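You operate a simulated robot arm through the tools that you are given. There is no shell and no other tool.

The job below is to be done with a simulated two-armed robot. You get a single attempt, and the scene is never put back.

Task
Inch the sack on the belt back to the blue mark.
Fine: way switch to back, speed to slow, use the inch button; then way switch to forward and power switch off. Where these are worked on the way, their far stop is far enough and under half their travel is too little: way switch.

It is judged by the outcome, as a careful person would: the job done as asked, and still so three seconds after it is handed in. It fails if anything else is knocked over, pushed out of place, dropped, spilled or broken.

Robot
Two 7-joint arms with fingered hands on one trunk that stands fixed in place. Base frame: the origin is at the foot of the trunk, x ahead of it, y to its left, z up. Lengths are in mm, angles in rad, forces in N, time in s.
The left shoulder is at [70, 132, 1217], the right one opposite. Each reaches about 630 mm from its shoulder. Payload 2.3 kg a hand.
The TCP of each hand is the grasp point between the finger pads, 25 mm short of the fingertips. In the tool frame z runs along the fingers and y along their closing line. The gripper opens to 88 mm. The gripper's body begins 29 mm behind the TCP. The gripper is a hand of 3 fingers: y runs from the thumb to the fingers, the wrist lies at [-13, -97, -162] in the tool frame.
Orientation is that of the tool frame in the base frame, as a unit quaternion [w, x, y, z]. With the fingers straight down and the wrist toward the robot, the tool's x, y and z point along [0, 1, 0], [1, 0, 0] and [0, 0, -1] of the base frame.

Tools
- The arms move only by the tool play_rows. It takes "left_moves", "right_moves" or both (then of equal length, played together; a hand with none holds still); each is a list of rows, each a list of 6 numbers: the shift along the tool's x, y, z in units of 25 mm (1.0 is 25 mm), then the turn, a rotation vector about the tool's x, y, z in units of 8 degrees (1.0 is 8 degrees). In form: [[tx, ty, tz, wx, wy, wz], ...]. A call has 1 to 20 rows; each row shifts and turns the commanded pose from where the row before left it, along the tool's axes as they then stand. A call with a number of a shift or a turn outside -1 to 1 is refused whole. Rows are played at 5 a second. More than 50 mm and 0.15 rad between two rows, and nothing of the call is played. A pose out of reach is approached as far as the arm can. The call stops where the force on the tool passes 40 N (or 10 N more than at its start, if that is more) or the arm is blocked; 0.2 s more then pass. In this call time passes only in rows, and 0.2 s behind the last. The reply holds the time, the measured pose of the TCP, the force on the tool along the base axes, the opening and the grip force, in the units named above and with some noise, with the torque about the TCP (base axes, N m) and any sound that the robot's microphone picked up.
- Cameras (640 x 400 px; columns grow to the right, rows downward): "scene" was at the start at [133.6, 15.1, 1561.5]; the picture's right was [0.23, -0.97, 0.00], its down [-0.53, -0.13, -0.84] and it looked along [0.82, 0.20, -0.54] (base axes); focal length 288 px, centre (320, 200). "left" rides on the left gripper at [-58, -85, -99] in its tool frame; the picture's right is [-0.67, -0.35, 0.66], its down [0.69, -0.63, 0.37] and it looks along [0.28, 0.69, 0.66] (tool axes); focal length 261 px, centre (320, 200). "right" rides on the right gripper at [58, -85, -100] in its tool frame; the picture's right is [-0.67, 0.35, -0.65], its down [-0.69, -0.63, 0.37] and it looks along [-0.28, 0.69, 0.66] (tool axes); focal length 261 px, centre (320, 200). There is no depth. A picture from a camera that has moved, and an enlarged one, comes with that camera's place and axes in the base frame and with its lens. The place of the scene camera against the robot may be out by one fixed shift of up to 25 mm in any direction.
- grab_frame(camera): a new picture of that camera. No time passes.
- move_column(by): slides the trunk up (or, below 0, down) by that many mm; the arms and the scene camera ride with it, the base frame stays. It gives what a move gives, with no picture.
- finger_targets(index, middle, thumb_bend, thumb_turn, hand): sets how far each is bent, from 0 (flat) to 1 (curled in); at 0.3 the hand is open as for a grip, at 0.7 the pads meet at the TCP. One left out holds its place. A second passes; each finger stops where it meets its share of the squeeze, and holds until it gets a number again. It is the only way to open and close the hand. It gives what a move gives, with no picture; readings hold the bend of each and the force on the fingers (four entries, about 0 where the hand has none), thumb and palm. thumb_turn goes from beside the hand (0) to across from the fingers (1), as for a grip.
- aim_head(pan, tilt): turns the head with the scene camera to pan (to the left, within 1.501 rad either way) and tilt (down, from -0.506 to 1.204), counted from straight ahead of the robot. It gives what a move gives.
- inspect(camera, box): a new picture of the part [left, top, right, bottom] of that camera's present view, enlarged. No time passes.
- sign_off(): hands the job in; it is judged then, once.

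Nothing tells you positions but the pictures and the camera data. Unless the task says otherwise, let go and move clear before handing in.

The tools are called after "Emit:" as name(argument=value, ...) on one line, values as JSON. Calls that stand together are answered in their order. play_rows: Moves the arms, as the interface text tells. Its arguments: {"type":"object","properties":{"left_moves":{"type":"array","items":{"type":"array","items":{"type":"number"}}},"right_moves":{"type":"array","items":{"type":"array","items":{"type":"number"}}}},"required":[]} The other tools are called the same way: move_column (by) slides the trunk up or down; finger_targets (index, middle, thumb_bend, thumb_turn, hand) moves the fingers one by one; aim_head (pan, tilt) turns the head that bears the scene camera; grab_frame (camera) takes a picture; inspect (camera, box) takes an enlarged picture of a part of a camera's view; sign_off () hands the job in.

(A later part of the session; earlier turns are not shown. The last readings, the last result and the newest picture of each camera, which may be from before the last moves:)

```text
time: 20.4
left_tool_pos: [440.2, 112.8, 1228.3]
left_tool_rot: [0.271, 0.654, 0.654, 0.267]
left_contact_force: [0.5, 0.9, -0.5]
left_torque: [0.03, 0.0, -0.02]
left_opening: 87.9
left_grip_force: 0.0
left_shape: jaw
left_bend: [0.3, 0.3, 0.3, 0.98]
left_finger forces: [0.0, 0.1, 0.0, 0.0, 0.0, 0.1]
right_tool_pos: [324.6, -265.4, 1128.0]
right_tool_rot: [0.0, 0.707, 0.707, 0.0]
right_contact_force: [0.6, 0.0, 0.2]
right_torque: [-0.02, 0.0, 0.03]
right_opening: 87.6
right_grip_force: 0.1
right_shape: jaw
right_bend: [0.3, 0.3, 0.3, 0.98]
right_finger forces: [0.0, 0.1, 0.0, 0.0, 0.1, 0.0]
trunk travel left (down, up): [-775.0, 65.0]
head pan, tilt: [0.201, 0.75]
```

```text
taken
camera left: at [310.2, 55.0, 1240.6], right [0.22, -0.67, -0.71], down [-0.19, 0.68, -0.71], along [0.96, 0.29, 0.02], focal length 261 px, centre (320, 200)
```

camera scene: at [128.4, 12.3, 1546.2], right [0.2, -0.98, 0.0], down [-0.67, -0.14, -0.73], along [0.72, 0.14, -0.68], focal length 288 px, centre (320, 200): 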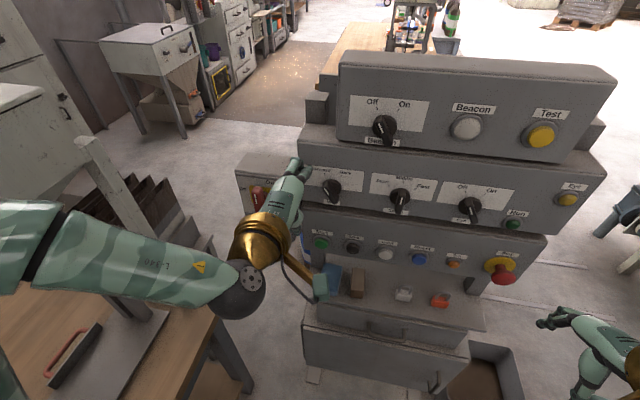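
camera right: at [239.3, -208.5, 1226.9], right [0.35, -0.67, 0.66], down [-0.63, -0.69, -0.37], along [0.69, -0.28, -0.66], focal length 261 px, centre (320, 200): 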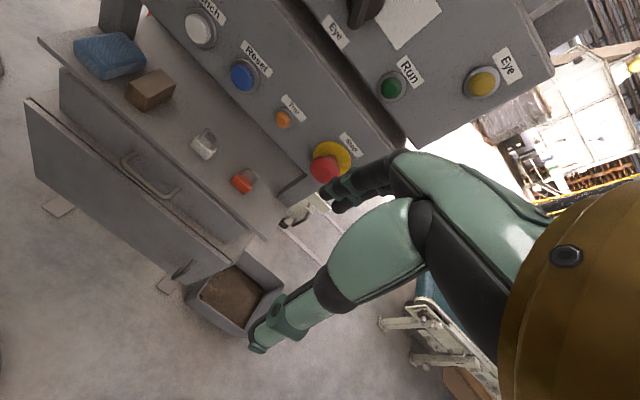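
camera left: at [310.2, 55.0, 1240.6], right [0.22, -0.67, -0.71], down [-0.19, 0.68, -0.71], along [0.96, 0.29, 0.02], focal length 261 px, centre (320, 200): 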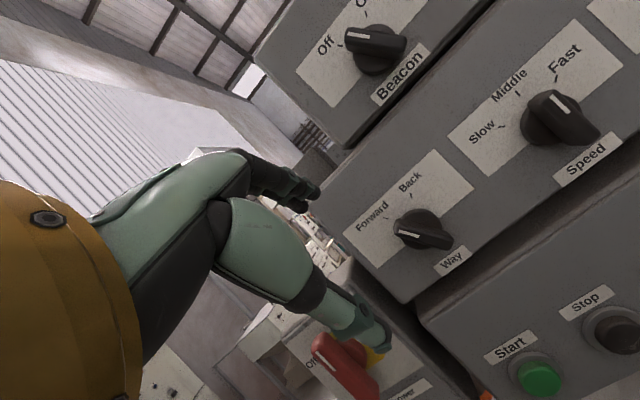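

This pose works cleanly, and the left camera sees the Way, Speed and power controls well. I'll close the fingers to make a firm pusher and look at its shape.

Emit:
finger_targets(hand="left", index=0.7, middle=0.7, thumb_bend=0.7)

Emit:
grab_frame(camera="left")

Emit:
inspect(camera="scene", box=[220, 130, 380, 270])

```text
time: 21.4
left_tool_pos: [439.9, 110.1, 1228.8]
left_tool_rot: [0.271, 0.653, 0.654, 0.269]
left_contact_force: [0.1, -0.1, 0.4]
left_torque: [0.0, -0.01, 0.02]
left_opening: 0.2
left_grip_force: 0.1
left_shape: fingers
left_bend: [0.7, 0.7, 0.7, 0.98]
left_finger forces: [0.1, 0.0, 0.0, 0.0, 0.0, 0.0]
right_tool_pos: [324.7, -265.0, 1128.3]
right_tool_rot: [0.0, 0.708, 0.707, 0.0]
right_contact_force: [0.4, -0.3, -0.1]
right_torque: [0.0, -0.03, 0.01]
right_opening: 87.8
right_grip_force: 0.0
right_shape: jaw
right_bend: [0.3, 0.3, 0.3, 0.98]
right_finger forces: [0.1, 0.0, 0.1, 0.1, 0.0, 0.0]
trunk travel left (down, up): [-775.0, 65.0]
head pan, tilt: [0.201, 0.75]
```

```text
taken
camera left: at [309.9, 53.1, 1241.0], right [0.22, -0.67, -0.71], down [-0.19, 0.68, -0.71], along [0.96, 0.28, 0.02], focal length 261 px, centre (320, 200)
```

left: 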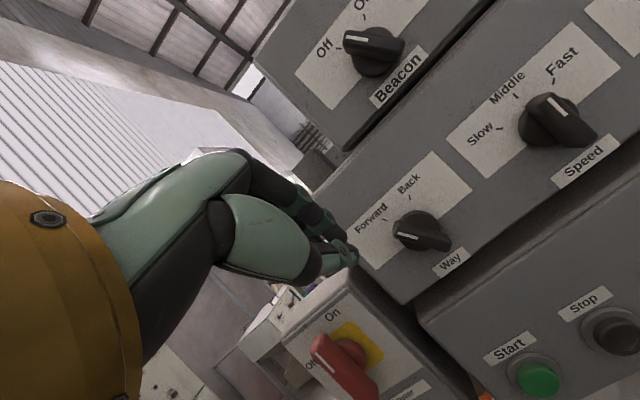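

```text
2.86 times, centred on (300, 200) of scene
camera zoom: at [128.1, 10.3, 1546.2], right [0.2, -0.98, 0.0], down [-0.67, -0.14, -0.73], along [0.72, 0.15, -0.68], focal length 823 px, centre (377, 200)
```

zoom: 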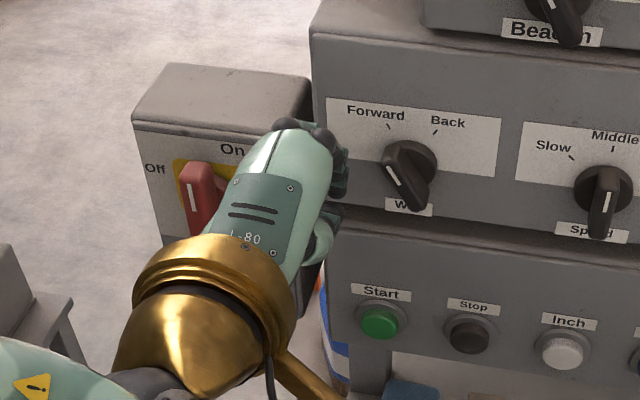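

Emit:
inspect(camera="left", box=[260, 170, 420, 290])

```text
3.33 times, centred on (340, 230) of left
camera zoom: at [309.9, 53.1, 1241.0], right [0.22, -0.67, -0.71], down [-0.19, 0.68, -0.71], along [0.96, 0.28, 0.02], focal length 869 px, centre (253, 100)
```

zoom: 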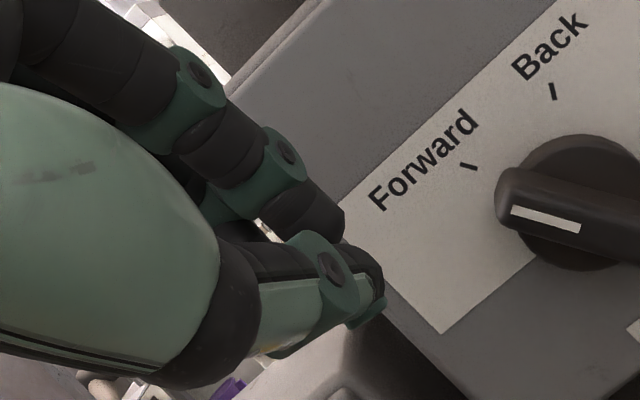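

The closed fingertips make a compact pusher. I'll bring them to about [490, 130, 1195], just left of and above the Way bar, then check.

Emit:
play_rows(left_moves=[[0.26, 0.156, 0.787, 0, 0, 0], [0.26, 0.156, 0.787, 0, 0, 0], [0.26, 0.156, 0.787, 0, 0, 0]])

Emit:
inspect(camera="left", box=[260, 150, 500, 310])

Emit:
inspect(camera="scene", box=[250, 130, 380, 230])

```text
time: 22.2
left_tool_pos: [490.0, 131.1, 1196.4]
left_tool_rot: [0.271, 0.654, 0.654, 0.269]
left_contact_force: [0.0, -0.1, -1.0]
left_torque: [0.01, -0.01, -0.01]
left_opening: 0.0
left_grip_force: 0.0
left_shape: fingers
left_bend: [0.7, 0.7, 0.7, 0.98]
left_finger forces: [0.0, 0.0, 0.1, 0.0, 0.1, 0.1]
right_tool_pos: [325.0, -266.2, 1127.1]
right_tool_rot: [0.0, 0.707, 0.707, -0.001]
right_contact_force: [-0.4, -0.1, -0.4]
right_torque: [0.0, 0.02, -0.01]
right_opening: 87.4
right_grip_force: 0.0
right_shape: jaw
right_bend: [0.3, 0.3, 0.3, 0.98]
right_finger forces: [0.1, 0.0, 0.0, 0.0, 0.1, 0.1]
trunk travel left (down, up): [-775.0, 65.0]
head pan, tilt: [0.201, 0.75]
```

```text
2.50 times, centred on (380, 230) of left
camera zoom: at [360.9, 73.3, 1208.4], right [0.21, -0.67, -0.71], down [-0.19, 0.68, -0.7], along [0.96, 0.28, 0.02], focal length 652 px, centre (170, 125)
```

zoom: 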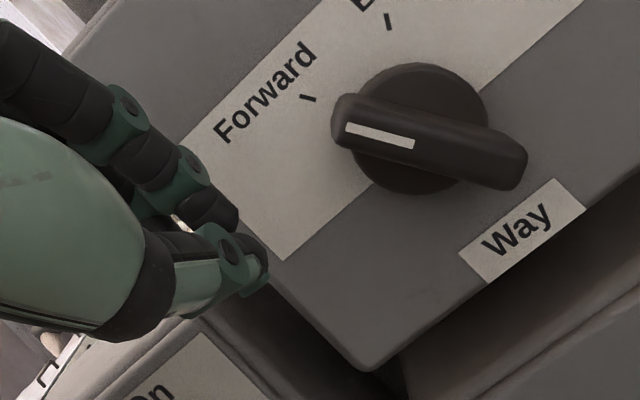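

```text
4.00 times, centred on (315, 180) of scene
camera zoom: at [128.9, 11.0, 1546.1], right [0.2, -0.98, 0.0], down [-0.67, -0.14, -0.73], along [0.72, 0.15, -0.68], focal length 1152 px, centre (340, 280)
```

zoom: 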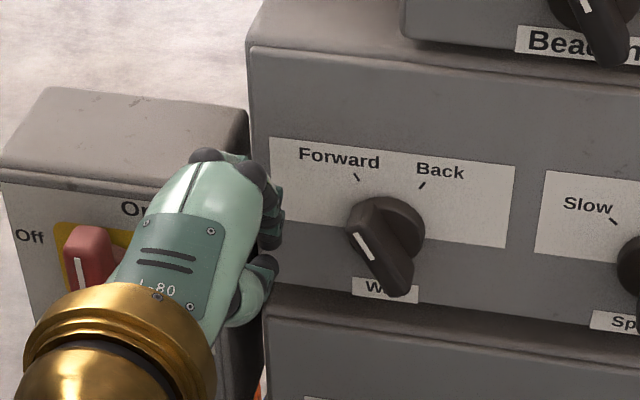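

The knob pivot checks out at about y=79, z=1162. I'll advance the fingertips to the depth of the bar, just left of its upper end.

Emit:
play_rows(left_moves=[[-0.02, 0.263, 0.557, 0, 0, 0], [-0.02, 0.263, 0.557, 0, 0, 0]])

Emit:
inspect(camera="left", box=[260, 150, 500, 310])

Emit:
inspect(camera="scene", box=[250, 130, 380, 230])

```text
time: 22.8
left_tool_pos: [519.6, 128.9, 1185.0]
left_tool_rot: [0.27, 0.654, 0.654, 0.269]
left_contact_force: [-0.3, 0.8, 0.3]
left_torque: [0.02, -0.03, 0.0]
left_opening: 0.0
left_grip_force: 0.0
left_shape: fingers
left_bend: [0.7, 0.7, 0.7, 0.98]
left_finger forces: [0.0, 0.0, 0.0, 0.0, 0.0, 0.0]
right_tool_pos: [325.8, -266.5, 1128.7]
right_tool_rot: [-0.001, 0.707, 0.707, -0.001]
right_contact_force: [-0.8, -0.3, 0.5]
right_torque: [-0.02, -0.02, 0.01]
right_opening: 87.6
right_grip_force: 0.1
right_shape: jaw
right_bend: [0.3, 0.3, 0.3, 0.98]
right_finger forces: [0.0, 0.1, 0.0, 0.1, 0.0, 0.0]
trunk travel left (down, up): [-775.0, 65.0]
head pan, tilt: [0.201, 0.75]
```

```text
2.50 times, centred on (380, 230) of left
camera zoom: at [390.6, 72.2, 1196.9], right [0.21, -0.67, -0.71], down [-0.19, 0.68, -0.7], along [0.96, 0.28, 0.02], focal length 652 px, centre (170, 125)
```

zoom: 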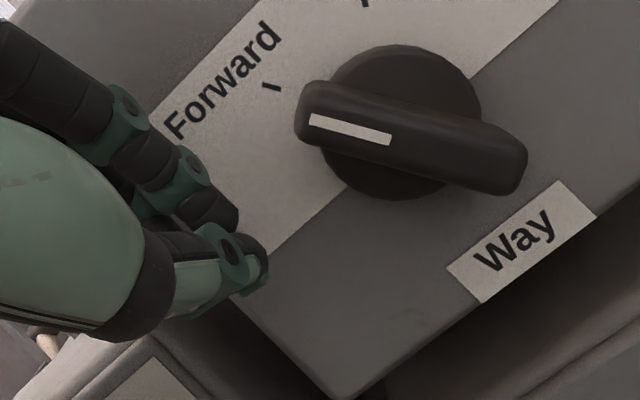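

```text
4.00 times, centred on (315, 180) of scene
camera zoom: at [129.4, 10.7, 1546.1], right [0.2, -0.98, 0.0], down [-0.67, -0.14, -0.73], along [0.72, 0.15, -0.68], focal length 1152 px, centre (340, 280)
```

zoom: 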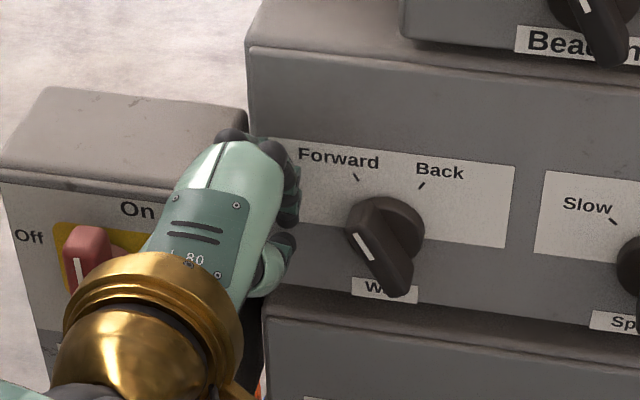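

The fingertips are level with the upper end of the bar with a small gap. I'll push to the right in small steps.

Emit:
play_rows(left_moves=[[-0.2, 0, 0, 0, 0, 0], [-0.2, 0, 0, 0, 0, 0], [-0.2, 0, 0, 0, 0, 0]])

Emit:
inspect(camera="left", box=[260, 150, 500, 310])

```text
time: 23.6
left_tool_pos: [518.6, 114.6, 1185.2]
left_tool_rot: [0.271, 0.653, 0.654, 0.27]
left_contact_force: [-0.3, -0.4, 0.3]
left_torque: [0.02, 0.0, -0.04]
left_opening: 0.0
left_grip_force: 0.0
left_shape: fingers
left_bend: [0.7, 0.7, 0.7, 0.98]
left_finger forces: [0.1, 0.1, 0.0, 0.0, 0.1, 0.0]
right_tool_pos: [324.2, -265.7, 1128.0]
right_tool_rot: [0.0, 0.707, 0.707, 0.001]
right_contact_force: [-0.1, -0.5, 0.0]
right_torque: [-0.01, -0.01, 0.0]
right_opening: 87.9
right_grip_force: 0.0
right_shape: jaw
right_bend: [0.3, 0.3, 0.3, 0.98]
right_finger forces: [0.0, 0.0, 0.0, 0.0, 0.1, 0.0]
trunk travel left (down, up): [-775.0, 65.0]
head pan, tilt: [0.201, 0.75]
```

```text
2.50 times, centred on (380, 230) of left
camera zoom: at [388.7, 56.9, 1197.3], right [0.22, -0.67, -0.71], down [-0.19, 0.68, -0.71], along [0.96, 0.29, 0.02], focal length 652 px, centre (170, 125)
```

zoom: 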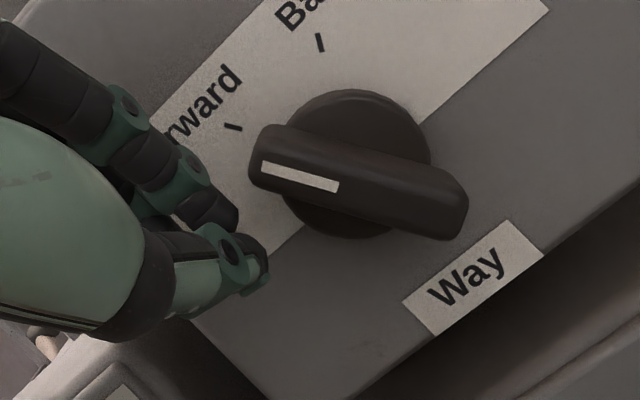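

Emit:
play_rows(left_moves=[[-0.2, 0, 0, 0, 0, 0], [-0.2, 0, 0, 0, 0, 0]])

Emit:
inspect(camera="left", box=[260, 150, 500, 310])

```text
time: 24.2
left_tool_pos: [517.5, 105.5, 1185.3]
left_tool_rot: [0.272, 0.653, 0.654, 0.268]
left_contact_force: [-0.2, 1.6, 1.0]
left_torque: [0.01, 0.0, 0.03]
left_opening: 0.1
left_grip_force: 0.6
left_shape: fingers
left_bend: [0.7, 0.7, 0.7, 0.98]
left_finger forces: [1.4, 0.0, 0.0, 0.0, 0.0, 0.1]
right_tool_pos: [324.2, -264.6, 1128.3]
right_tool_rot: [-0.001, 0.707, 0.707, 0.0]
right_contact_force: [-0.6, 0.5, -0.3]
right_torque: [0.0, 0.03, 0.02]
right_opening: 87.9
right_grip_force: 0.0
right_shape: jaw
right_bend: [0.3, 0.3, 0.3, 0.98]
right_finger forces: [0.0, 0.1, 0.1, 0.0, 0.0, 0.1]
trunk travel left (down, up): [-775.0, 65.0]
head pan, tilt: [0.201, 0.75]
```

```text
2.50 times, centred on (380, 230) of left
camera zoom: at [388.5, 48.3, 1197.0], right [0.22, -0.67, -0.71], down [-0.19, 0.68, -0.71], along [0.96, 0.29, 0.02], focal length 652 px, centre (170, 125)
```

zoom: 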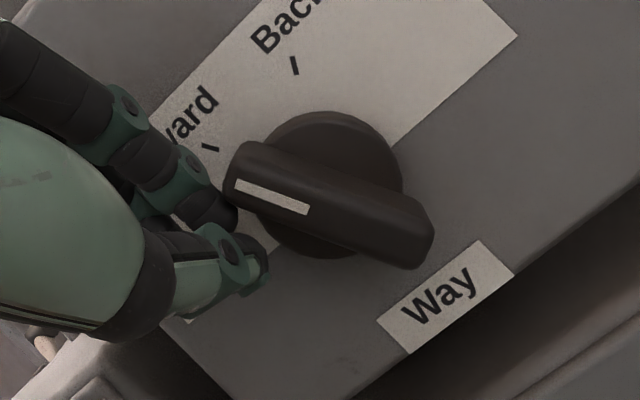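

Contact is made (index about 1.4 N) and the bar has started to turn. I'll continue to the right.

Emit:
play_rows(left_moves=[[-0.2, 0, 0, 0, 0, 0], [-0.2, 0, 0, 0, 0, 0]])

Emit:
inspect(camera="left", box=[260, 150, 500, 310])

```text
time: 24.8
left_tool_pos: [518.0, 95.2, 1185.8]
left_tool_rot: [0.271, 0.653, 0.654, 0.269]
left_contact_force: [-0.7, 2.0, 0.7]
left_torque: [0.0, -0.01, 0.04]
left_opening: 0.0
left_grip_force: 1.0
left_shape: fingers
left_bend: [0.69, 0.7, 0.7, 0.98]
left_finger forces: [1.0, 0.0, 0.0, 0.0, 0.5, 0.0]
right_tool_pos: [324.2, -264.7, 1126.7]
right_tool_rot: [0.0, 0.707, 0.707, 0.0]
right_contact_force: [-1.2, -1.1, -1.0]
right_torque: [0.0, 0.02, 0.01]
right_opening: 87.7
right_grip_force: 0.0
right_shape: jaw
right_bend: [0.3, 0.3, 0.3, 0.98]
right_finger forces: [0.0, 0.0, 0.1, 0.1, 0.0, 0.0]
trunk travel left (down, up): [-775.0, 65.0]
head pan, tilt: [0.201, 0.75]
```

```text
2.50 times, centred on (380, 230) of left
camera zoom: at [388.7, 37.8, 1197.0], right [0.22, -0.67, -0.71], down [-0.19, 0.68, -0.71], along [0.96, 0.29, 0.02], focal length 652 px, centre (170, 125)
```

zoom: 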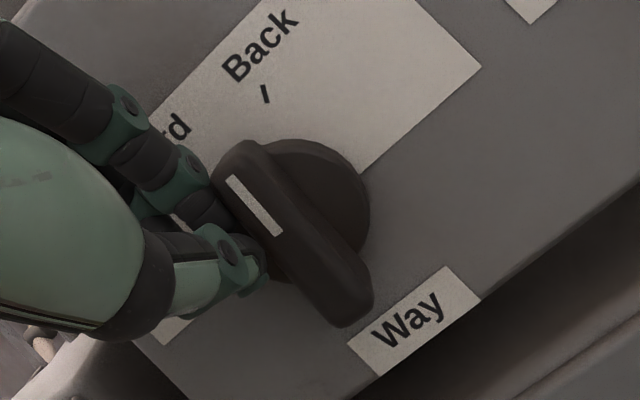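

It's turning well, now roughly half way. I'll keep pushing.

Emit:
play_rows(left_moves=[[-0.2, 0, 0, 0, 0, 0], [-0.2, 0, 0, 0, 0, 0]])

Emit:
inspect(camera="left", box=[260, 150, 500, 310])

```text
time: 25.4
left_tool_pos: [517.2, 88.7, 1185.8]
left_tool_rot: [0.272, 0.652, 0.655, 0.269]
left_contact_force: [-1.8, 5.5, 3.8]
left_torque: [0.06, 0.0, 0.07]
left_opening: 0.4
left_grip_force: 3.1
left_shape: fingers
left_bend: [0.69, 0.7, 0.7, 0.99]
left_finger forces: [2.0, 0.0, 0.0, 0.0, 3.9, 0.1]
right_tool_pos: [323.9, -264.3, 1128.6]
right_tool_rot: [0.001, 0.708, 0.707, 0.0]
right_contact_force: [0.1, -0.5, 0.1]
right_torque: [0.02, -0.01, 0.01]
right_opening: 87.7
right_grip_force: 0.1
right_shape: jaw
right_bend: [0.3, 0.3, 0.3, 0.98]
right_finger forces: [0.0, 0.1, 0.0, 0.1, 0.1, 0.1]
trunk travel left (down, up): [-775.0, 65.0]
head pan, tilt: [0.201, 0.75]
```

```text
2.50 times, centred on (380, 230) of left
camera zoom: at [388.2, 30.4, 1198.0], right [0.22, -0.67, -0.71], down [-0.19, 0.68, -0.71], along [0.96, 0.29, 0.02], focal length 652 px, centre (170, 125)
```

zoom: 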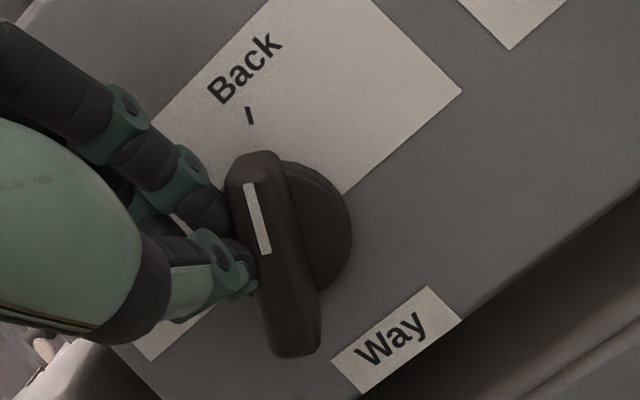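

The bar now points to Back and force has risen against the stop. I'll back off to the left and check that it stays.

Emit:
play_rows(left_moves=[[0.4, 0, 0, 0, 0, 0], [0.6, 0, 0, 0, 0, 0], [0.6, 0, 0, 0, 0, 0], [0, 0, -0.7, 0, 0, 0], [0, 0, -1, 0, 0, 0]])

Emit:
grab_frame(camera="left")

Emit:
inspect(camera="left", box=[340, 100, 580, 260])

```text
time: 26.6
left_tool_pos: [488.8, 126.5, 1215.7]
left_tool_rot: [0.271, 0.653, 0.654, 0.269]
left_contact_force: [0.1, -0.4, 0.5]
left_torque: [-0.02, 0.0, -0.01]
left_opening: 0.0
left_grip_force: 0.0
left_shape: fingers
left_bend: [0.7, 0.7, 0.7, 0.98]
left_finger forces: [0.0, 0.0, 0.0, 0.0, 0.0, 0.0]
right_tool_pos: [323.9, -266.5, 1127.2]
right_tool_rot: [-0.001, 0.707, 0.707, 0.0]
right_contact_force: [0.0, -1.0, -0.4]
right_torque: [0.03, 0.0, 0.02]
right_opening: 87.7
right_grip_force: 0.1
right_shape: jaw
right_bend: [0.3, 0.3, 0.3, 0.98]
right_finger forces: [0.0, 0.0, 0.0, 0.1, 0.0, 0.0]
trunk travel left (down, up): [-775.0, 65.0]
head pan, tilt: [0.201, 0.75]
```

```text
taken
camera left: at [359.1, 68.3, 1228.4], right [0.22, -0.67, -0.71], down [-0.19, 0.68, -0.71], along [0.96, 0.29, 0.02], focal length 261 px, centre (320, 200)
```

left: 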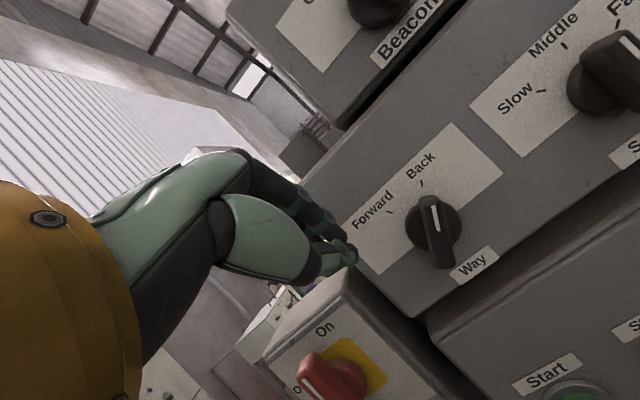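

```text
2.50 times, centred on (460, 180) of left
camera zoom: at [359.1, 68.3, 1228.4], right [0.22, -0.67, -0.71], down [-0.19, 0.68, -0.71], along [0.96, 0.29, 0.02], focal length 652 px, centre (-30, 250)
```

zoom: 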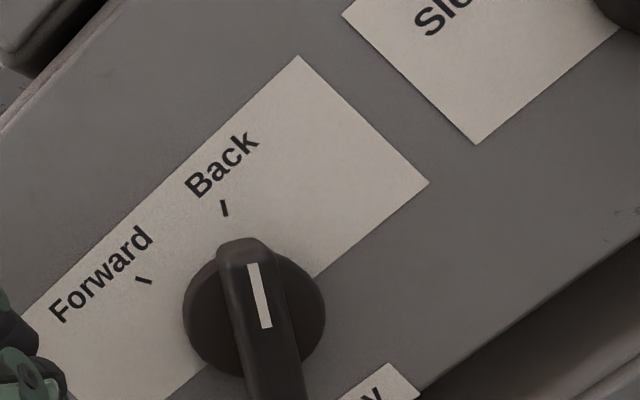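

Way is now at Back and stays. Next is Speed: I'll carry the closed hand right, to the left of the lower end of the Speed bar, and push that lower end to the right to turn it toward Slow.

Emit:
play_rows(left_moves=[[-0.854, 0, 0, 0, 0, 0], [-0.854, 0, 0, 0, 0, 0], [-0.854, 0, 0, 0, 0, 0], [-0.854, 0, 0, 0, 0, 0], [-0.854, 0, 0, 0, 0, 0], [-0.854, 0, 0, 0, 0, 0], [-0.854, 0, 0, 0, 0, 0], [0, -0.735, 0.735, 0, 0, 0], [0, -0.735, 0.735, 0, 0, 0]])

Emit:
grab_frame(camera="left")

Emit:
grab_frame(camera="scene")

```text
time: 28.6
left_tool_pos: [488.2, -25.2, 1162.5]
left_tool_rot: [0.271, 0.653, 0.654, 0.269]
left_contact_force: [0.4, 0.1, 0.0]
left_torque: [-0.01, 0.01, -0.02]
left_opening: 0.0
left_grip_force: 0.0
left_shape: fingers
left_bend: [0.7, 0.7, 0.7, 0.98]
left_finger forces: [0.0, 0.1, 0.1, 0.0, 0.1, 0.0]
right_tool_pos: [325.4, -265.4, 1126.1]
right_tool_rot: [-0.001, 0.707, 0.707, 0.0]
right_contact_force: [-1.0, -0.2, -0.3]
right_torque: [-0.01, 0.01, -0.01]
right_opening: 87.8
right_grip_force: 0.0
right_shape: jaw
right_bend: [0.3, 0.3, 0.3, 0.98]
right_finger forces: [0.0, 0.0, 0.1, 0.0, 0.1, 0.0]
trunk travel left (down, up): [-775.0, 65.0]
head pan, tilt: [0.201, 0.75]
```

```text
taken
camera left: at [358.9, -83.1, 1174.9], right [0.22, -0.67, -0.71], down [-0.19, 0.68, -0.71], along [0.96, 0.28, 0.02], focal length 261 px, centre (320, 200)
```

left: 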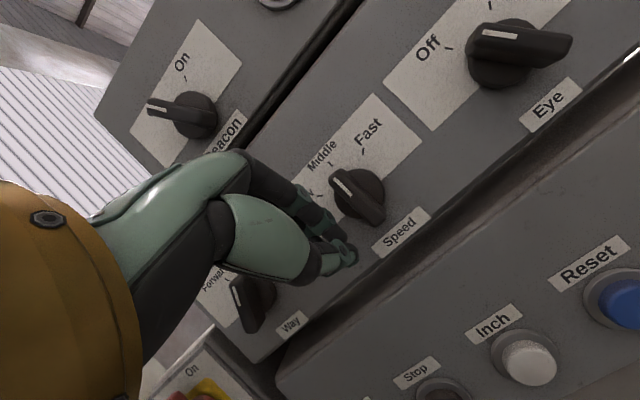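

```text
taken
camera scene: at [128.8, 10.3, 1546.2], right [0.2, -0.98, 0.0], down [-0.67, -0.14, -0.73], along [0.72, 0.15, -0.68], focal length 288 px, centre (320, 200)
```

scene: 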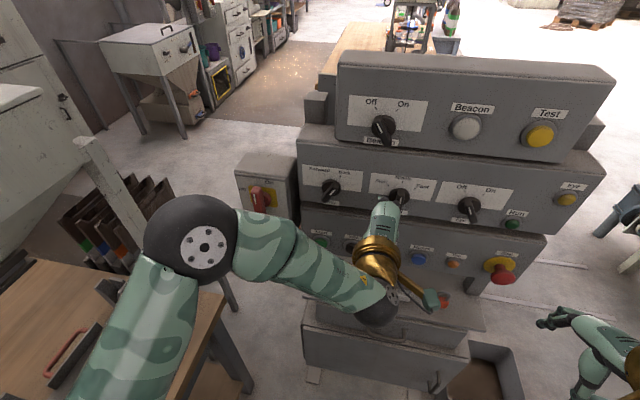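

Emit:
inspect(camera="left", box=[260, 130, 460, 265])

```text
2.96 times, centred on (360, 198) of left
camera zoom: at [358.9, -83.1, 1174.9], right [0.22, -0.67, -0.71], down [-0.19, 0.68, -0.71], along [0.96, 0.28, 0.02], focal length 772 px, centre (202, 207)
```

zoom: 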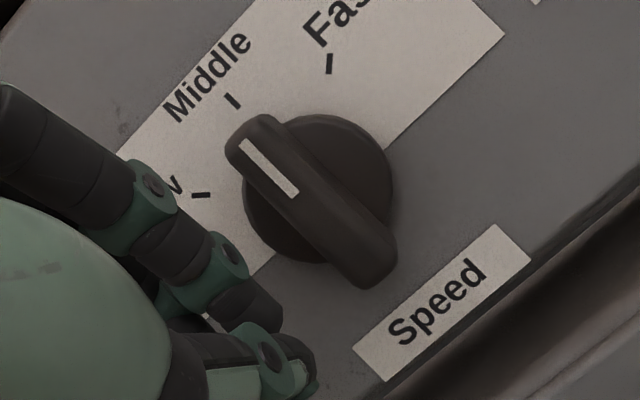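

Emit:
play_rows(left_moves=[[0.05, 0.46, 0.44, 0, 0, 0], [0.05, 0.46, 0.44, 0, 0, 0]])

Emit:
inspect(camera="left", box=[260, 130, 460, 265])

```text
time: 29.2
left_tool_pos: [522.0, -23.6, 1163.5]
left_tool_rot: [0.271, 0.653, 0.654, 0.269]
left_contact_force: [-0.5, -0.8, 0.1]
left_torque: [0.02, 0.01, 0.01]
left_opening: 0.0
left_grip_force: 0.1
left_shape: fingers
left_bend: [0.7, 0.7, 0.7, 0.98]
left_finger forces: [0.1, 0.0, 0.0, 0.1, 0.0, 0.0]
right_tool_pos: [324.4, -267.3, 1128.4]
right_tool_rot: [-0.001, 0.707, 0.707, 0.001]
right_contact_force: [0.0, -0.6, -1.2]
right_torque: [0.0, -0.01, -0.04]
right_opening: 87.6
right_grip_force: 0.1
right_shape: jaw
right_bend: [0.3, 0.3, 0.3, 0.98]
right_finger forces: [0.1, 0.0, 0.0, 0.0, 0.0, 0.0]
trunk travel left (down, up): [-775.0, 65.0]
head pan, tilt: [0.201, 0.75]
```

```text
2.96 times, centred on (360, 198) of left
camera zoom: at [391.4, -80.6, 1176.1], right [0.21, -0.67, -0.71], down [-0.19, 0.68, -0.7], along [0.96, 0.28, 0.02], focal length 772 px, centre (202, 207)
```

zoom: 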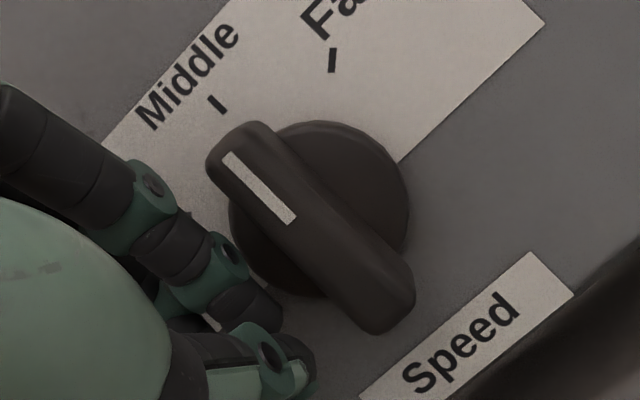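

Emit:
play_rows(left_moves=[[-0.2, 0, 0, 0, 0, 0], [-0.2, 0, 0, 0, 0, 0], [-0.2, 0, 0, 0, 0, 0]])

Emit:
inspect(camera="left", box=[260, 130, 460, 265])

```text
time: 30.0
left_tool_pos: [520.5, -34.2, 1164.7]
left_tool_rot: [0.272, 0.651, 0.655, 0.269]
left_contact_force: [-0.2, 6.3, 1.1]
left_torque: [-0.02, 0.01, 0.05]
left_opening: 0.0
left_grip_force: 3.1
left_shape: fingers
left_bend: [0.7, 0.7, 0.7, 0.98]
left_finger forces: [4.6, 0.1, 0.0, 0.0, 1.4, 0.0]
right_tool_pos: [325.9, -262.3, 1128.1]
right_tool_rot: [0.0, 0.707, 0.707, -0.001]
right_contact_force: [0.3, 0.3, 0.1]
right_torque: [0.0, -0.01, -0.06]
right_opening: 87.8
right_grip_force: 0.0
right_shape: jaw
right_bend: [0.3, 0.3, 0.3, 0.98]
right_finger forces: [0.0, 0.1, 0.0, 0.1, 0.1, 0.0]
trunk travel left (down, up): [-775.0, 65.0]
head pan, tilt: [0.201, 0.75]
```

```text
2.96 times, centred on (360, 198) of left
camera zoom: at [390.7, -91.2, 1176.6], right [0.22, -0.67, -0.71], down [-0.19, 0.68, -0.71], along [0.96, 0.29, 0.02], focal length 772 px, centre (202, 207)
```

zoom: 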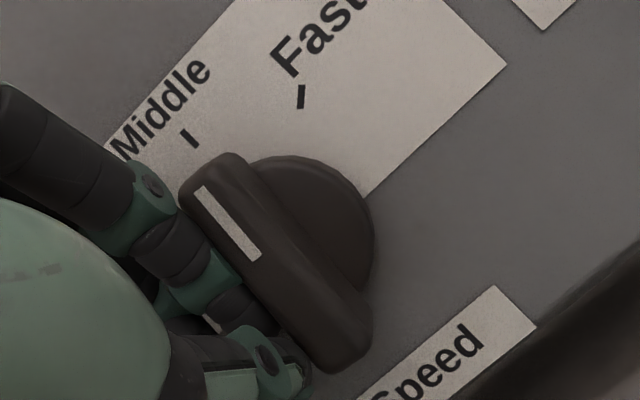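

The index is touching the bar slightly above the pivot (it nudged a touch the wrong way), so I need to be lower. I'll back off left, drop about 16 mm, and push again.

Emit:
play_rows(left_moves=[[0.5, 0, 0, 0, 0, 0], [0.2, -0.23, 0.23, 0, 0, 0], [0, -0.23, 0.23, 0, 0, 0]])

Emit:
inspect(camera="left", box=[260, 130, 460, 265])

```text
time: 30.8
left_tool_pos: [521.0, -19.0, 1147.1]
left_tool_rot: [0.27, 0.653, 0.654, 0.268]
left_contact_force: [0.6, -0.2, 0.3]
left_torque: [-0.02, 0.0, 0.02]
left_opening: 0.0
left_grip_force: 0.0
left_shape: fingers
left_bend: [0.7, 0.7, 0.7, 0.98]
left_finger forces: [0.1, 0.0, 0.0, 0.0, 0.1, 0.0]
right_tool_pos: [324.2, -266.6, 1128.5]
right_tool_rot: [0.0, 0.707, 0.707, 0.0]
right_contact_force: [-0.3, -0.2, 0.1]
right_torque: [-0.02, -0.01, 0.04]
right_opening: 87.5
right_grip_force: 0.1
right_shape: jaw
right_bend: [0.3, 0.3, 0.3, 0.98]
right_finger forces: [0.1, 0.0, 0.0, 0.0, 0.0, 0.0]
trunk travel left (down, up): [-775.0, 65.0]
head pan, tilt: [0.201, 0.75]
```

```text
2.96 times, centred on (360, 198) of left
camera zoom: at [390.8, -78.0, 1159.3], right [0.21, -0.67, -0.71], down [-0.19, 0.68, -0.71], along [0.96, 0.28, 0.02], focal length 772 px, centre (202, 207)
```

zoom: 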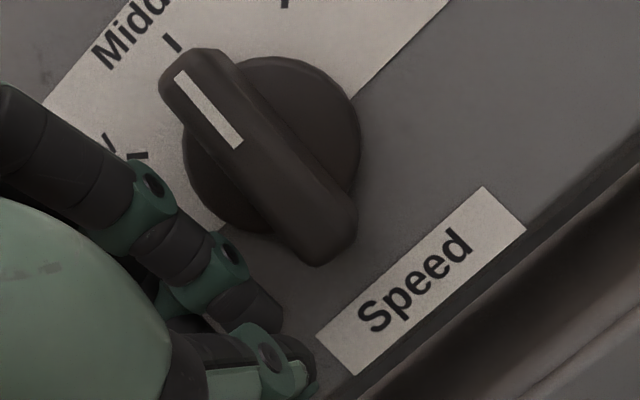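

Emit:
play_rows(left_moves=[[-0.2, 0, 0, 0, 0, 0], [-0.2, 0, 0, 0, 0, 0], [-0.2, 0, 0, 0, 0, 0]])

Emit:
inspect(camera="left", box=[260, 130, 460, 265])

```text
time: 31.6
left_tool_pos: [520.8, -31.4, 1148.0]
left_tool_rot: [0.271, 0.653, 0.654, 0.267]
left_contact_force: [-0.9, 3.8, 0.9]
left_torque: [-0.05, 0.0, 0.08]
left_opening: 0.0
left_grip_force: 2.3
left_shape: fingers
left_bend: [0.7, 0.7, 0.7, 0.98]
left_finger forces: [4.0, 0.1, 0.0, 0.1, 0.0, 0.0]
right_tool_pos: [323.5, -263.8, 1127.5]
right_tool_rot: [0.0, 0.707, 0.707, 0.0]
right_contact_force: [0.4, -0.1, 0.5]
right_torque: [-0.03, -0.01, 0.02]
right_opening: 87.4
right_grip_force: 0.0
right_shape: jaw
right_bend: [0.3, 0.3, 0.3, 0.98]
right_finger forces: [0.0, 0.1, 0.1, 0.0, 0.0, 0.0]
trunk travel left (down, up): [-775.0, 65.0]
head pan, tilt: [0.201, 0.75]
```

```text
2.96 times, centred on (360, 198) of left
camera zoom: at [390.9, -89.2, 1159.8], right [0.22, -0.67, -0.71], down [-0.19, 0.68, -0.71], along [0.96, 0.29, 0.02], focal length 772 px, centre (202, 207)
```

zoom: 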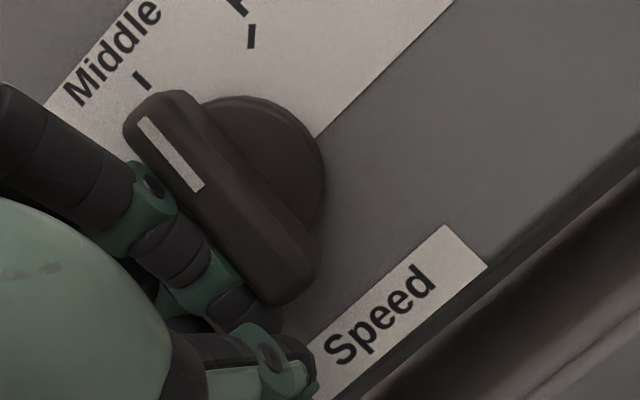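

Emit:
play_rows(left_moves=[[-0.2, 0, 0, 0, 0, 0], [-0.2, 0, 0, 0, 0, 0]])

Emit:
inspect(camera="left", box=[260, 130, 460, 265])

```text
time: 32.2
left_tool_pos: [520.9, -34.1, 1148.0]
left_tool_rot: [0.273, 0.65, 0.657, 0.267]
left_contact_force: [-2.8, 20.5, -3.6]
left_torque: [-0.2, -0.07, 0.22]
left_opening: 0.0
left_grip_force: 11.0
left_shape: fingers
left_bend: [0.7, 0.7, 0.7, 0.98]
left_finger forces: [21.3, 0.1, 0.1, 0.1, 0.0, 0.0]
right_tool_pos: [324.6, -256.6, 1130.1]
right_tool_rot: [0.004, 0.707, 0.707, -0.003]
right_contact_force: [0.2, -0.4, -0.1]
right_torque: [0.0, 0.02, -0.02]
right_opening: 87.5
right_grip_force: 0.0
right_shape: jaw
right_bend: [0.3, 0.3, 0.3, 0.98]
right_finger forces: [0.0, 0.0, 0.1, 0.0, 0.0, 0.1]
trunk travel left (down, up): [-775.0, 65.0]
head pan, tilt: [0.201, 0.75]
```

```text
2.96 times, centred on (360, 198) of left
camera zoom: at [391.2, -91.4, 1161.1], right [0.22, -0.68, -0.7], down [-0.19, 0.68, -0.71], along [0.96, 0.29, 0.02], focal length 772 px, centre (202, 207)
```

zoom: 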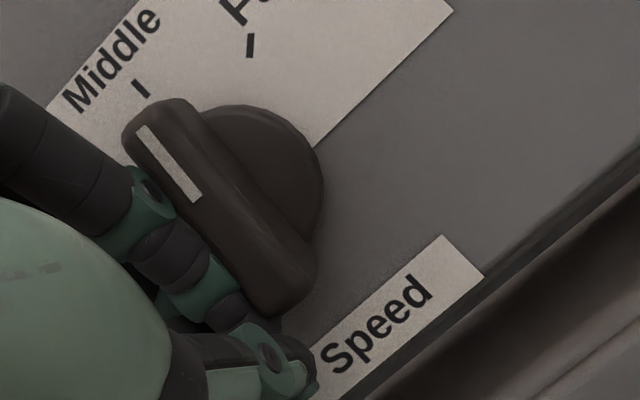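

The contact torque shows the index bulge touching right at pivot height (z≈1160), so it can't turn. I'll back off and go about 13 mm lower so the push lands well below the pivot.

Emit:
play_rows(left_moves=[[0.4, 0, 0, 0, 0, 0], [0.5, -0.2, 0.12, 0, 0, 0], [0, -0.21, 0.21, 0, 0, 0]])

Emit:
grab_frame(camera="left")

```text
time: 33.0
left_tool_pos: [520.3, -19.4, 1134.0]
left_tool_rot: [0.271, 0.652, 0.655, 0.269]
left_contact_force: [0.4, 0.5, 0.0]
left_torque: [-0.01, 0.0, 0.02]
left_opening: 0.0
left_grip_force: 0.0
left_shape: fingers
left_bend: [0.7, 0.7, 0.7, 0.98]
left_finger forces: [0.0, 0.0, 0.1, 0.0, 0.0, 0.1]
right_tool_pos: [325.3, -263.8, 1128.7]
right_tool_rot: [-0.002, 0.707, 0.707, 0.0]
right_contact_force: [0.0, 0.8, -0.8]
right_torque: [0.0, 0.03, -0.02]
right_opening: 87.6
right_grip_force: 0.1
right_shape: jaw
right_bend: [0.3, 0.3, 0.3, 0.98]
right_finger forces: [0.0, 0.0, 0.1, 0.0, 0.0, 0.0]
trunk travel left (down, up): [-775.0, 65.0]
head pan, tilt: [0.201, 0.75]
```

```text
taken
camera left: at [390.0, -77.1, 1146.4], right [0.22, -0.67, -0.71], down [-0.19, 0.68, -0.71], along [0.96, 0.29, 0.02], focal length 261 px, centre (320, 200)
```

left: 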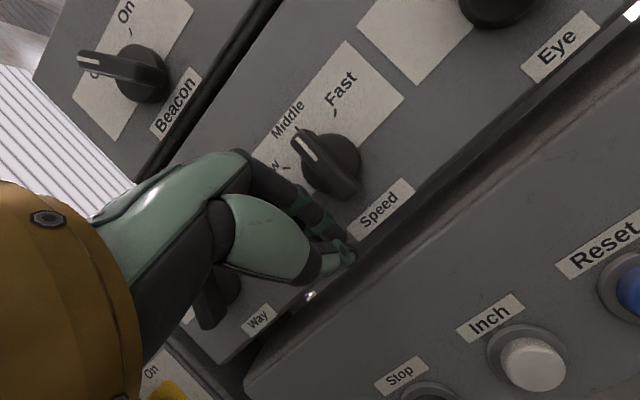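

Emit:
play_rows(left_moves=[[-0.2, 0, 0, 0, 0, 0], [-0.2, 0, 0, 0, 0, 0], [-0.2, 0, 0, 0, 0, 0], [-0.16, 0, 0, 0, 0, 0]])

Emit:
inspect(camera="left", box=[260, 100, 460, 235])

```text
time: 34.0
left_tool_pos: [517.7, -39.2, 1135.1]
left_tool_rot: [0.271, 0.653, 0.655, 0.268]
left_contact_force: [-4.1, 5.3, -3.1]
left_torque: [-0.12, 0.0, 0.08]
left_opening: 0.0
left_grip_force: 3.7
left_shape: fingers
left_bend: [0.7, 0.7, 0.7, 0.98]
left_finger forces: [4.9, 2.1, 0.0, 0.0, 0.0, 0.0]
right_tool_pos: [322.8, -263.4, 1128.7]
right_tool_rot: [0.0, 0.707, 0.707, 0.0]
right_contact_force: [0.4, -0.1, 0.1]
right_torque: [0.02, -0.02, -0.01]
right_opening: 87.6
right_grip_force: 0.1
right_shape: jaw
right_bend: [0.3, 0.3, 0.3, 0.98]
right_finger forces: [0.0, 0.0, 0.0, 0.0, 0.0, 0.0]
trunk travel left (down, up): [-775.0, 65.0]
head pan, tilt: [0.201, 0.75]
```

```text
2.96 times, centred on (360, 168) of left
camera zoom: at [387.6, -96.5, 1146.7], right [0.22, -0.67, -0.71], down [-0.19, 0.68, -0.71], along [0.96, 0.29, 0.02], focal length 772 px, centre (202, 296)
```

zoom: 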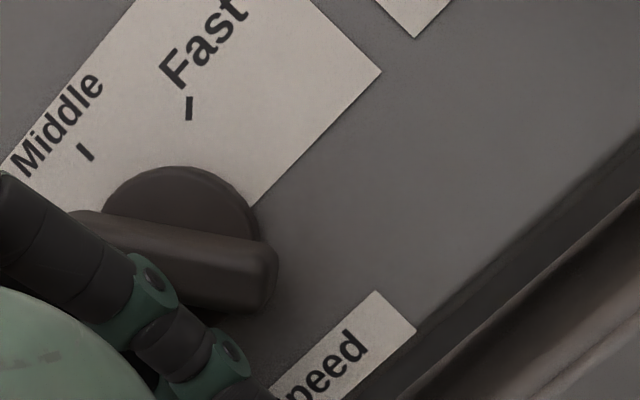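

The Speed bar has swung most of the way to Slow; I'll push slightly further right and down to bring it home.

Emit:
play_rows(left_moves=[[-0.15, -0.05, -0.0, 0, 0, 0], [-0.15, -0.05, 0.0, 0, 0, 0]])

Emit:
inspect(camera="left", box=[260, 100, 460, 235])

Emit:
inspect(camera="scene", box=[330, 150, 460, 250])

```text
time: 34.6
left_tool_pos: [515.2, -41.2, 1135.6]
left_tool_rot: [0.273, 0.652, 0.655, 0.267]
left_contact_force: [-7.0, 11.0, -3.8]
left_torque: [-0.3, -0.05, 0.13]
left_opening: 0.0
left_grip_force: 7.4
left_shape: fingers
left_bend: [0.7, 0.7, 0.69, 0.98]
left_finger forces: [6.7, 7.1, 0.0, 0.0, 0.0, 0.0]
right_tool_pos: [323.4, -259.2, 1130.2]
right_tool_rot: [0.003, 0.707, 0.708, -0.001]
right_contact_force: [-0.9, -0.3, -0.6]
right_torque: [-0.01, 0.01, 0.02]
right_opening: 87.8
right_grip_force: 0.0
right_shape: jaw
right_bend: [0.3, 0.3, 0.3, 0.98]
right_finger forces: [0.1, 0.0, 0.0, 0.1, 0.1, 0.0]
trunk travel left (down, up): [-775.0, 65.0]
head pan, tilt: [0.201, 0.75]
```

```text
2.96 times, centred on (360, 168) of left
camera zoom: at [385.8, -100.0, 1146.4], right [0.22, -0.68, -0.7], down [-0.19, 0.68, -0.71], along [0.96, 0.29, 0.02], focal length 772 px, centre (202, 296)
```

zoom: 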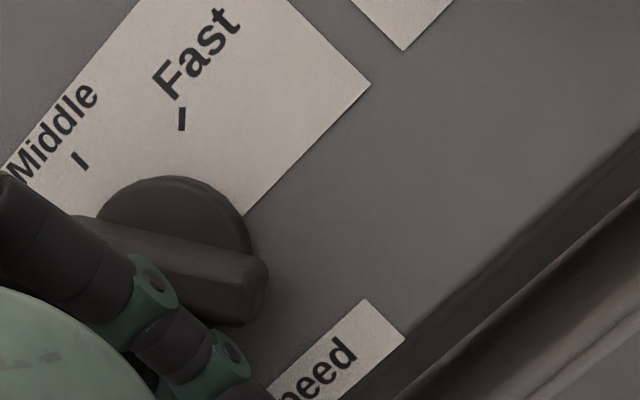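

```text
4.00 times, centred on (395, 200) of scene
camera zoom: at [125.1, 18.8, 1546.3], right [0.2, -0.98, 0.01], down [-0.67, -0.14, -0.73], along [0.72, 0.14, -0.68], focal length 1152 px, centre (20, 200)
```

zoom: 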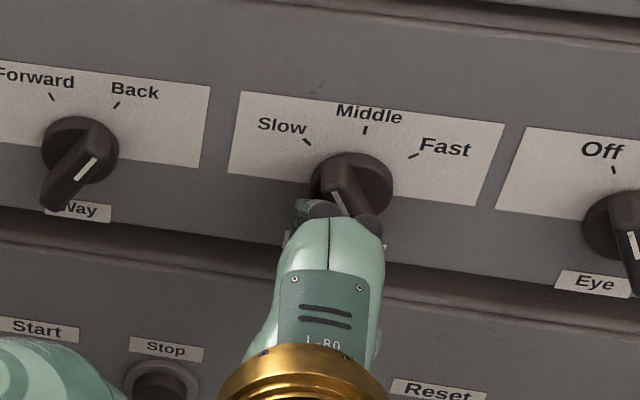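

The bar is jammed between index and middle with about 15–20° to go. I'll back off and see where the knob settles, then finish from the other side by pushing the upper end to the left.

Emit:
play_rows(left_moves=[[0.4, 0, 0, 0, 0, 0], [0.2, -0.5, -0.5, 0, 0, 0], [0, -0.5, -0.5, 0, 0, 0], [0, -0.2, -0.9, 0, 0, 0], [0, 0, -1, 0, 0, 0]])

Emit:
grab_frame(camera="left")

Emit:
inspect(camera="scene", box=[330, 150, 460, 250])

```text
time: 35.8
left_tool_pos: [441.7, -35.4, 1163.0]
left_tool_rot: [0.271, 0.654, 0.654, 0.269]
left_contact_force: [0.1, 0.6, 1.2]
left_torque: [0.01, -0.01, 0.0]
left_opening: 0.0
left_grip_force: 0.0
left_shape: fingers
left_bend: [0.7, 0.7, 0.7, 0.98]
left_finger forces: [0.0, 0.0, 0.0, 0.1, 0.0, 0.1]
right_tool_pos: [322.9, -266.2, 1128.4]
right_tool_rot: [0.0, 0.707, 0.707, 0.001]
right_contact_force: [-1.1, 0.0, -0.3]
right_torque: [-0.02, 0.0, 0.01]
right_opening: 87.8
right_grip_force: 0.0
right_shape: jaw
right_bend: [0.3, 0.3, 0.3, 0.98]
right_finger forces: [0.0, 0.1, 0.0, 0.1, 0.0, 0.0]
trunk travel left (down, up): [-775.0, 65.0]
head pan, tilt: [0.201, 0.75]
```

```text
taken
camera left: at [312.5, -92.1, 1175.5], right [0.22, -0.67, -0.71], down [-0.19, 0.68, -0.71], along [0.96, 0.28, 0.02], focal length 261 px, centre (320, 200)
```

left: 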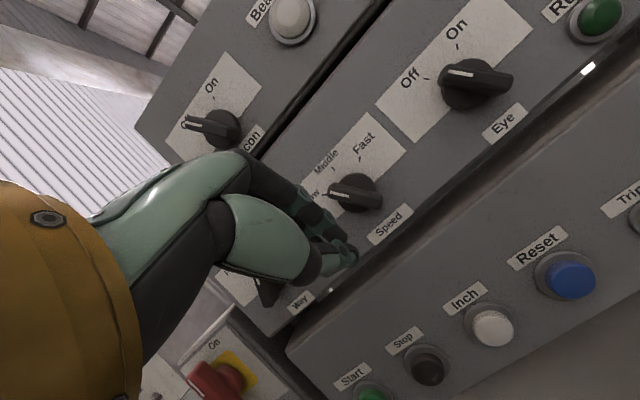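

```text
4.00 times, centred on (395, 200) of scene
camera zoom: at [126.9, 10.6, 1546.3], right [0.2, -0.98, 0.0], down [-0.67, -0.14, -0.73], along [0.72, 0.15, -0.68], focal length 1152 px, centre (20, 200)
```

zoom: 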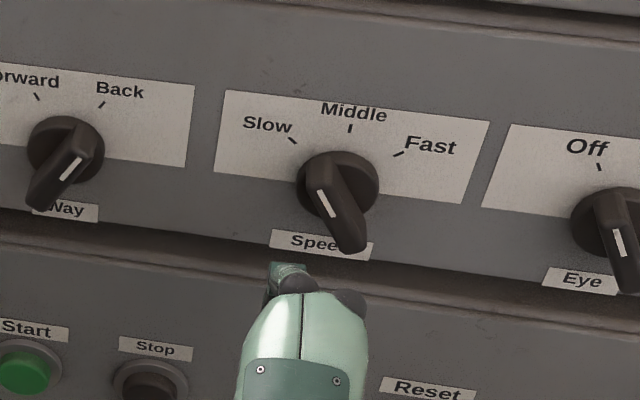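

Emit:
inspect(camera="left", box=[290, 130, 430, 250])

Emit:
inspect(camera="left", box=[420, 240, 620, 380])

```text
3.33 times, centred on (360, 190) of left
camera zoom: at [312.5, -92.1, 1175.5], right [0.22, -0.67, -0.71], down [-0.19, 0.68, -0.71], along [0.96, 0.28, 0.02], focal length 869 px, centre (187, 233)
```

zoom: 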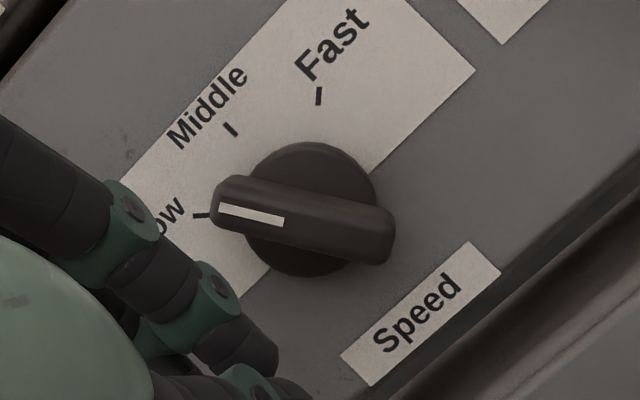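

```text
2.86 times, centred on (520, 310) of left
camera zoom: at [312.5, -92.1, 1175.5], right [0.22, -0.67, -0.71], down [-0.19, 0.68, -0.71], along [0.96, 0.28, 0.02], focal length 745 px, centre (-251, -114)
```

zoom: 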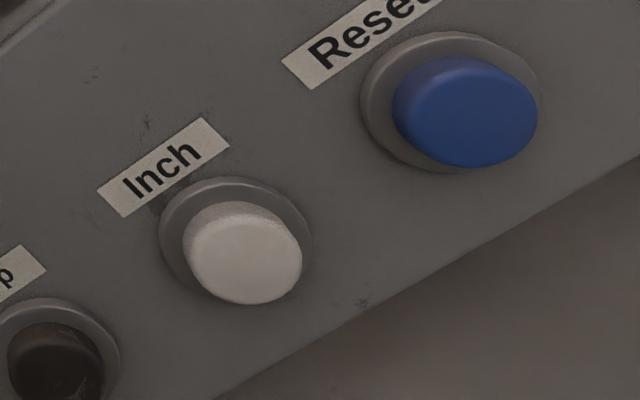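

The Speed bar now rests at about 34° left; the Slow tick is at about 50°, so it needs a little more. I'll move to the right side of the bar's upper end and push it left.

Emit:
play_rows(left_moves=[[-0.87, 0.236, -0.236, 0, 0, 0], [-0.87, 0.236, -0.236, 0, 0, 0], [-0.87, 0.236, -0.236, 0, 0, 0], [0, 0.707, 0.763, 0, 0, 0], [0, 0.707, 0.763, 0, 0, 0]])

Emit:
grab_frame(camera="left")

Emit:
inspect(camera="scene", box=[330, 150, 490, 250])

```text
time: 37.0
left_tool_pos: [501.4, -95.7, 1189.9]
left_tool_rot: [0.272, 0.648, 0.659, 0.267]
left_contact_force: [-0.1, 0.0, 0.1]
left_torque: [0.0, 0.05, -0.01]
left_opening: 0.2
left_grip_force: 0.0
left_shape: fingers
left_bend: [0.7, 0.7, 0.7, 0.98]
left_finger forces: [0.0, 0.0, 0.1, 0.0, 0.0, 0.0]
right_tool_pos: [324.5, -266.7, 1127.4]
right_tool_rot: [-0.001, 0.707, 0.707, 0.0]
right_contact_force: [0.3, -0.2, -0.6]
right_torque: [0.0, 0.0, 0.0]
right_opening: 87.7
right_grip_force: 0.0
right_shape: jaw
right_bend: [0.3, 0.3, 0.3, 0.98]
right_finger forces: [0.0, 0.1, 0.0, 0.0, 0.1, 0.0]
trunk travel left (down, up): [-775.0, 65.0]
head pan, tilt: [0.201, 0.75]
```

```text
taken
camera left: at [372.5, -154.1, 1202.2], right [0.22, -0.68, -0.7], down [-0.2, 0.67, -0.71], along [0.95, 0.3, 0.02], focal length 261 px, centre (320, 200)
```

left: 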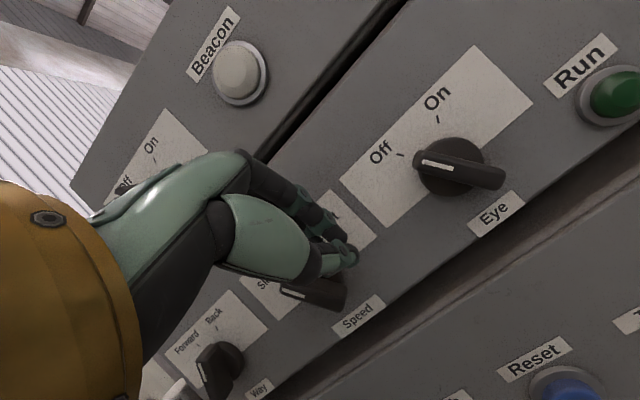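

```text
4.00 times, centred on (410, 200) of scene
camera zoom: at [129.6, 10.0, 1546.1], right [0.2, -0.98, 0.0], down [-0.67, -0.14, -0.73], along [0.72, 0.15, -0.68], focal length 1152 px, centre (-40, 200)
```

zoom: 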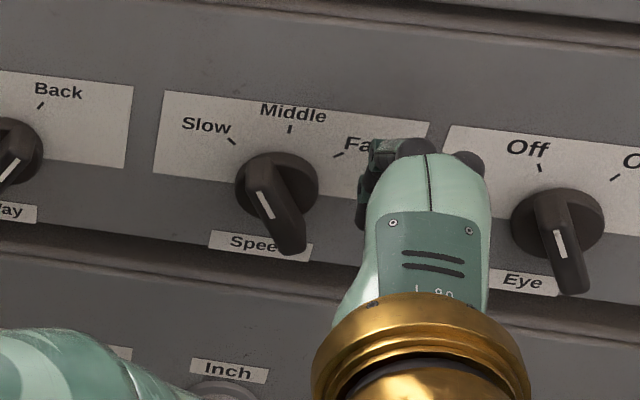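

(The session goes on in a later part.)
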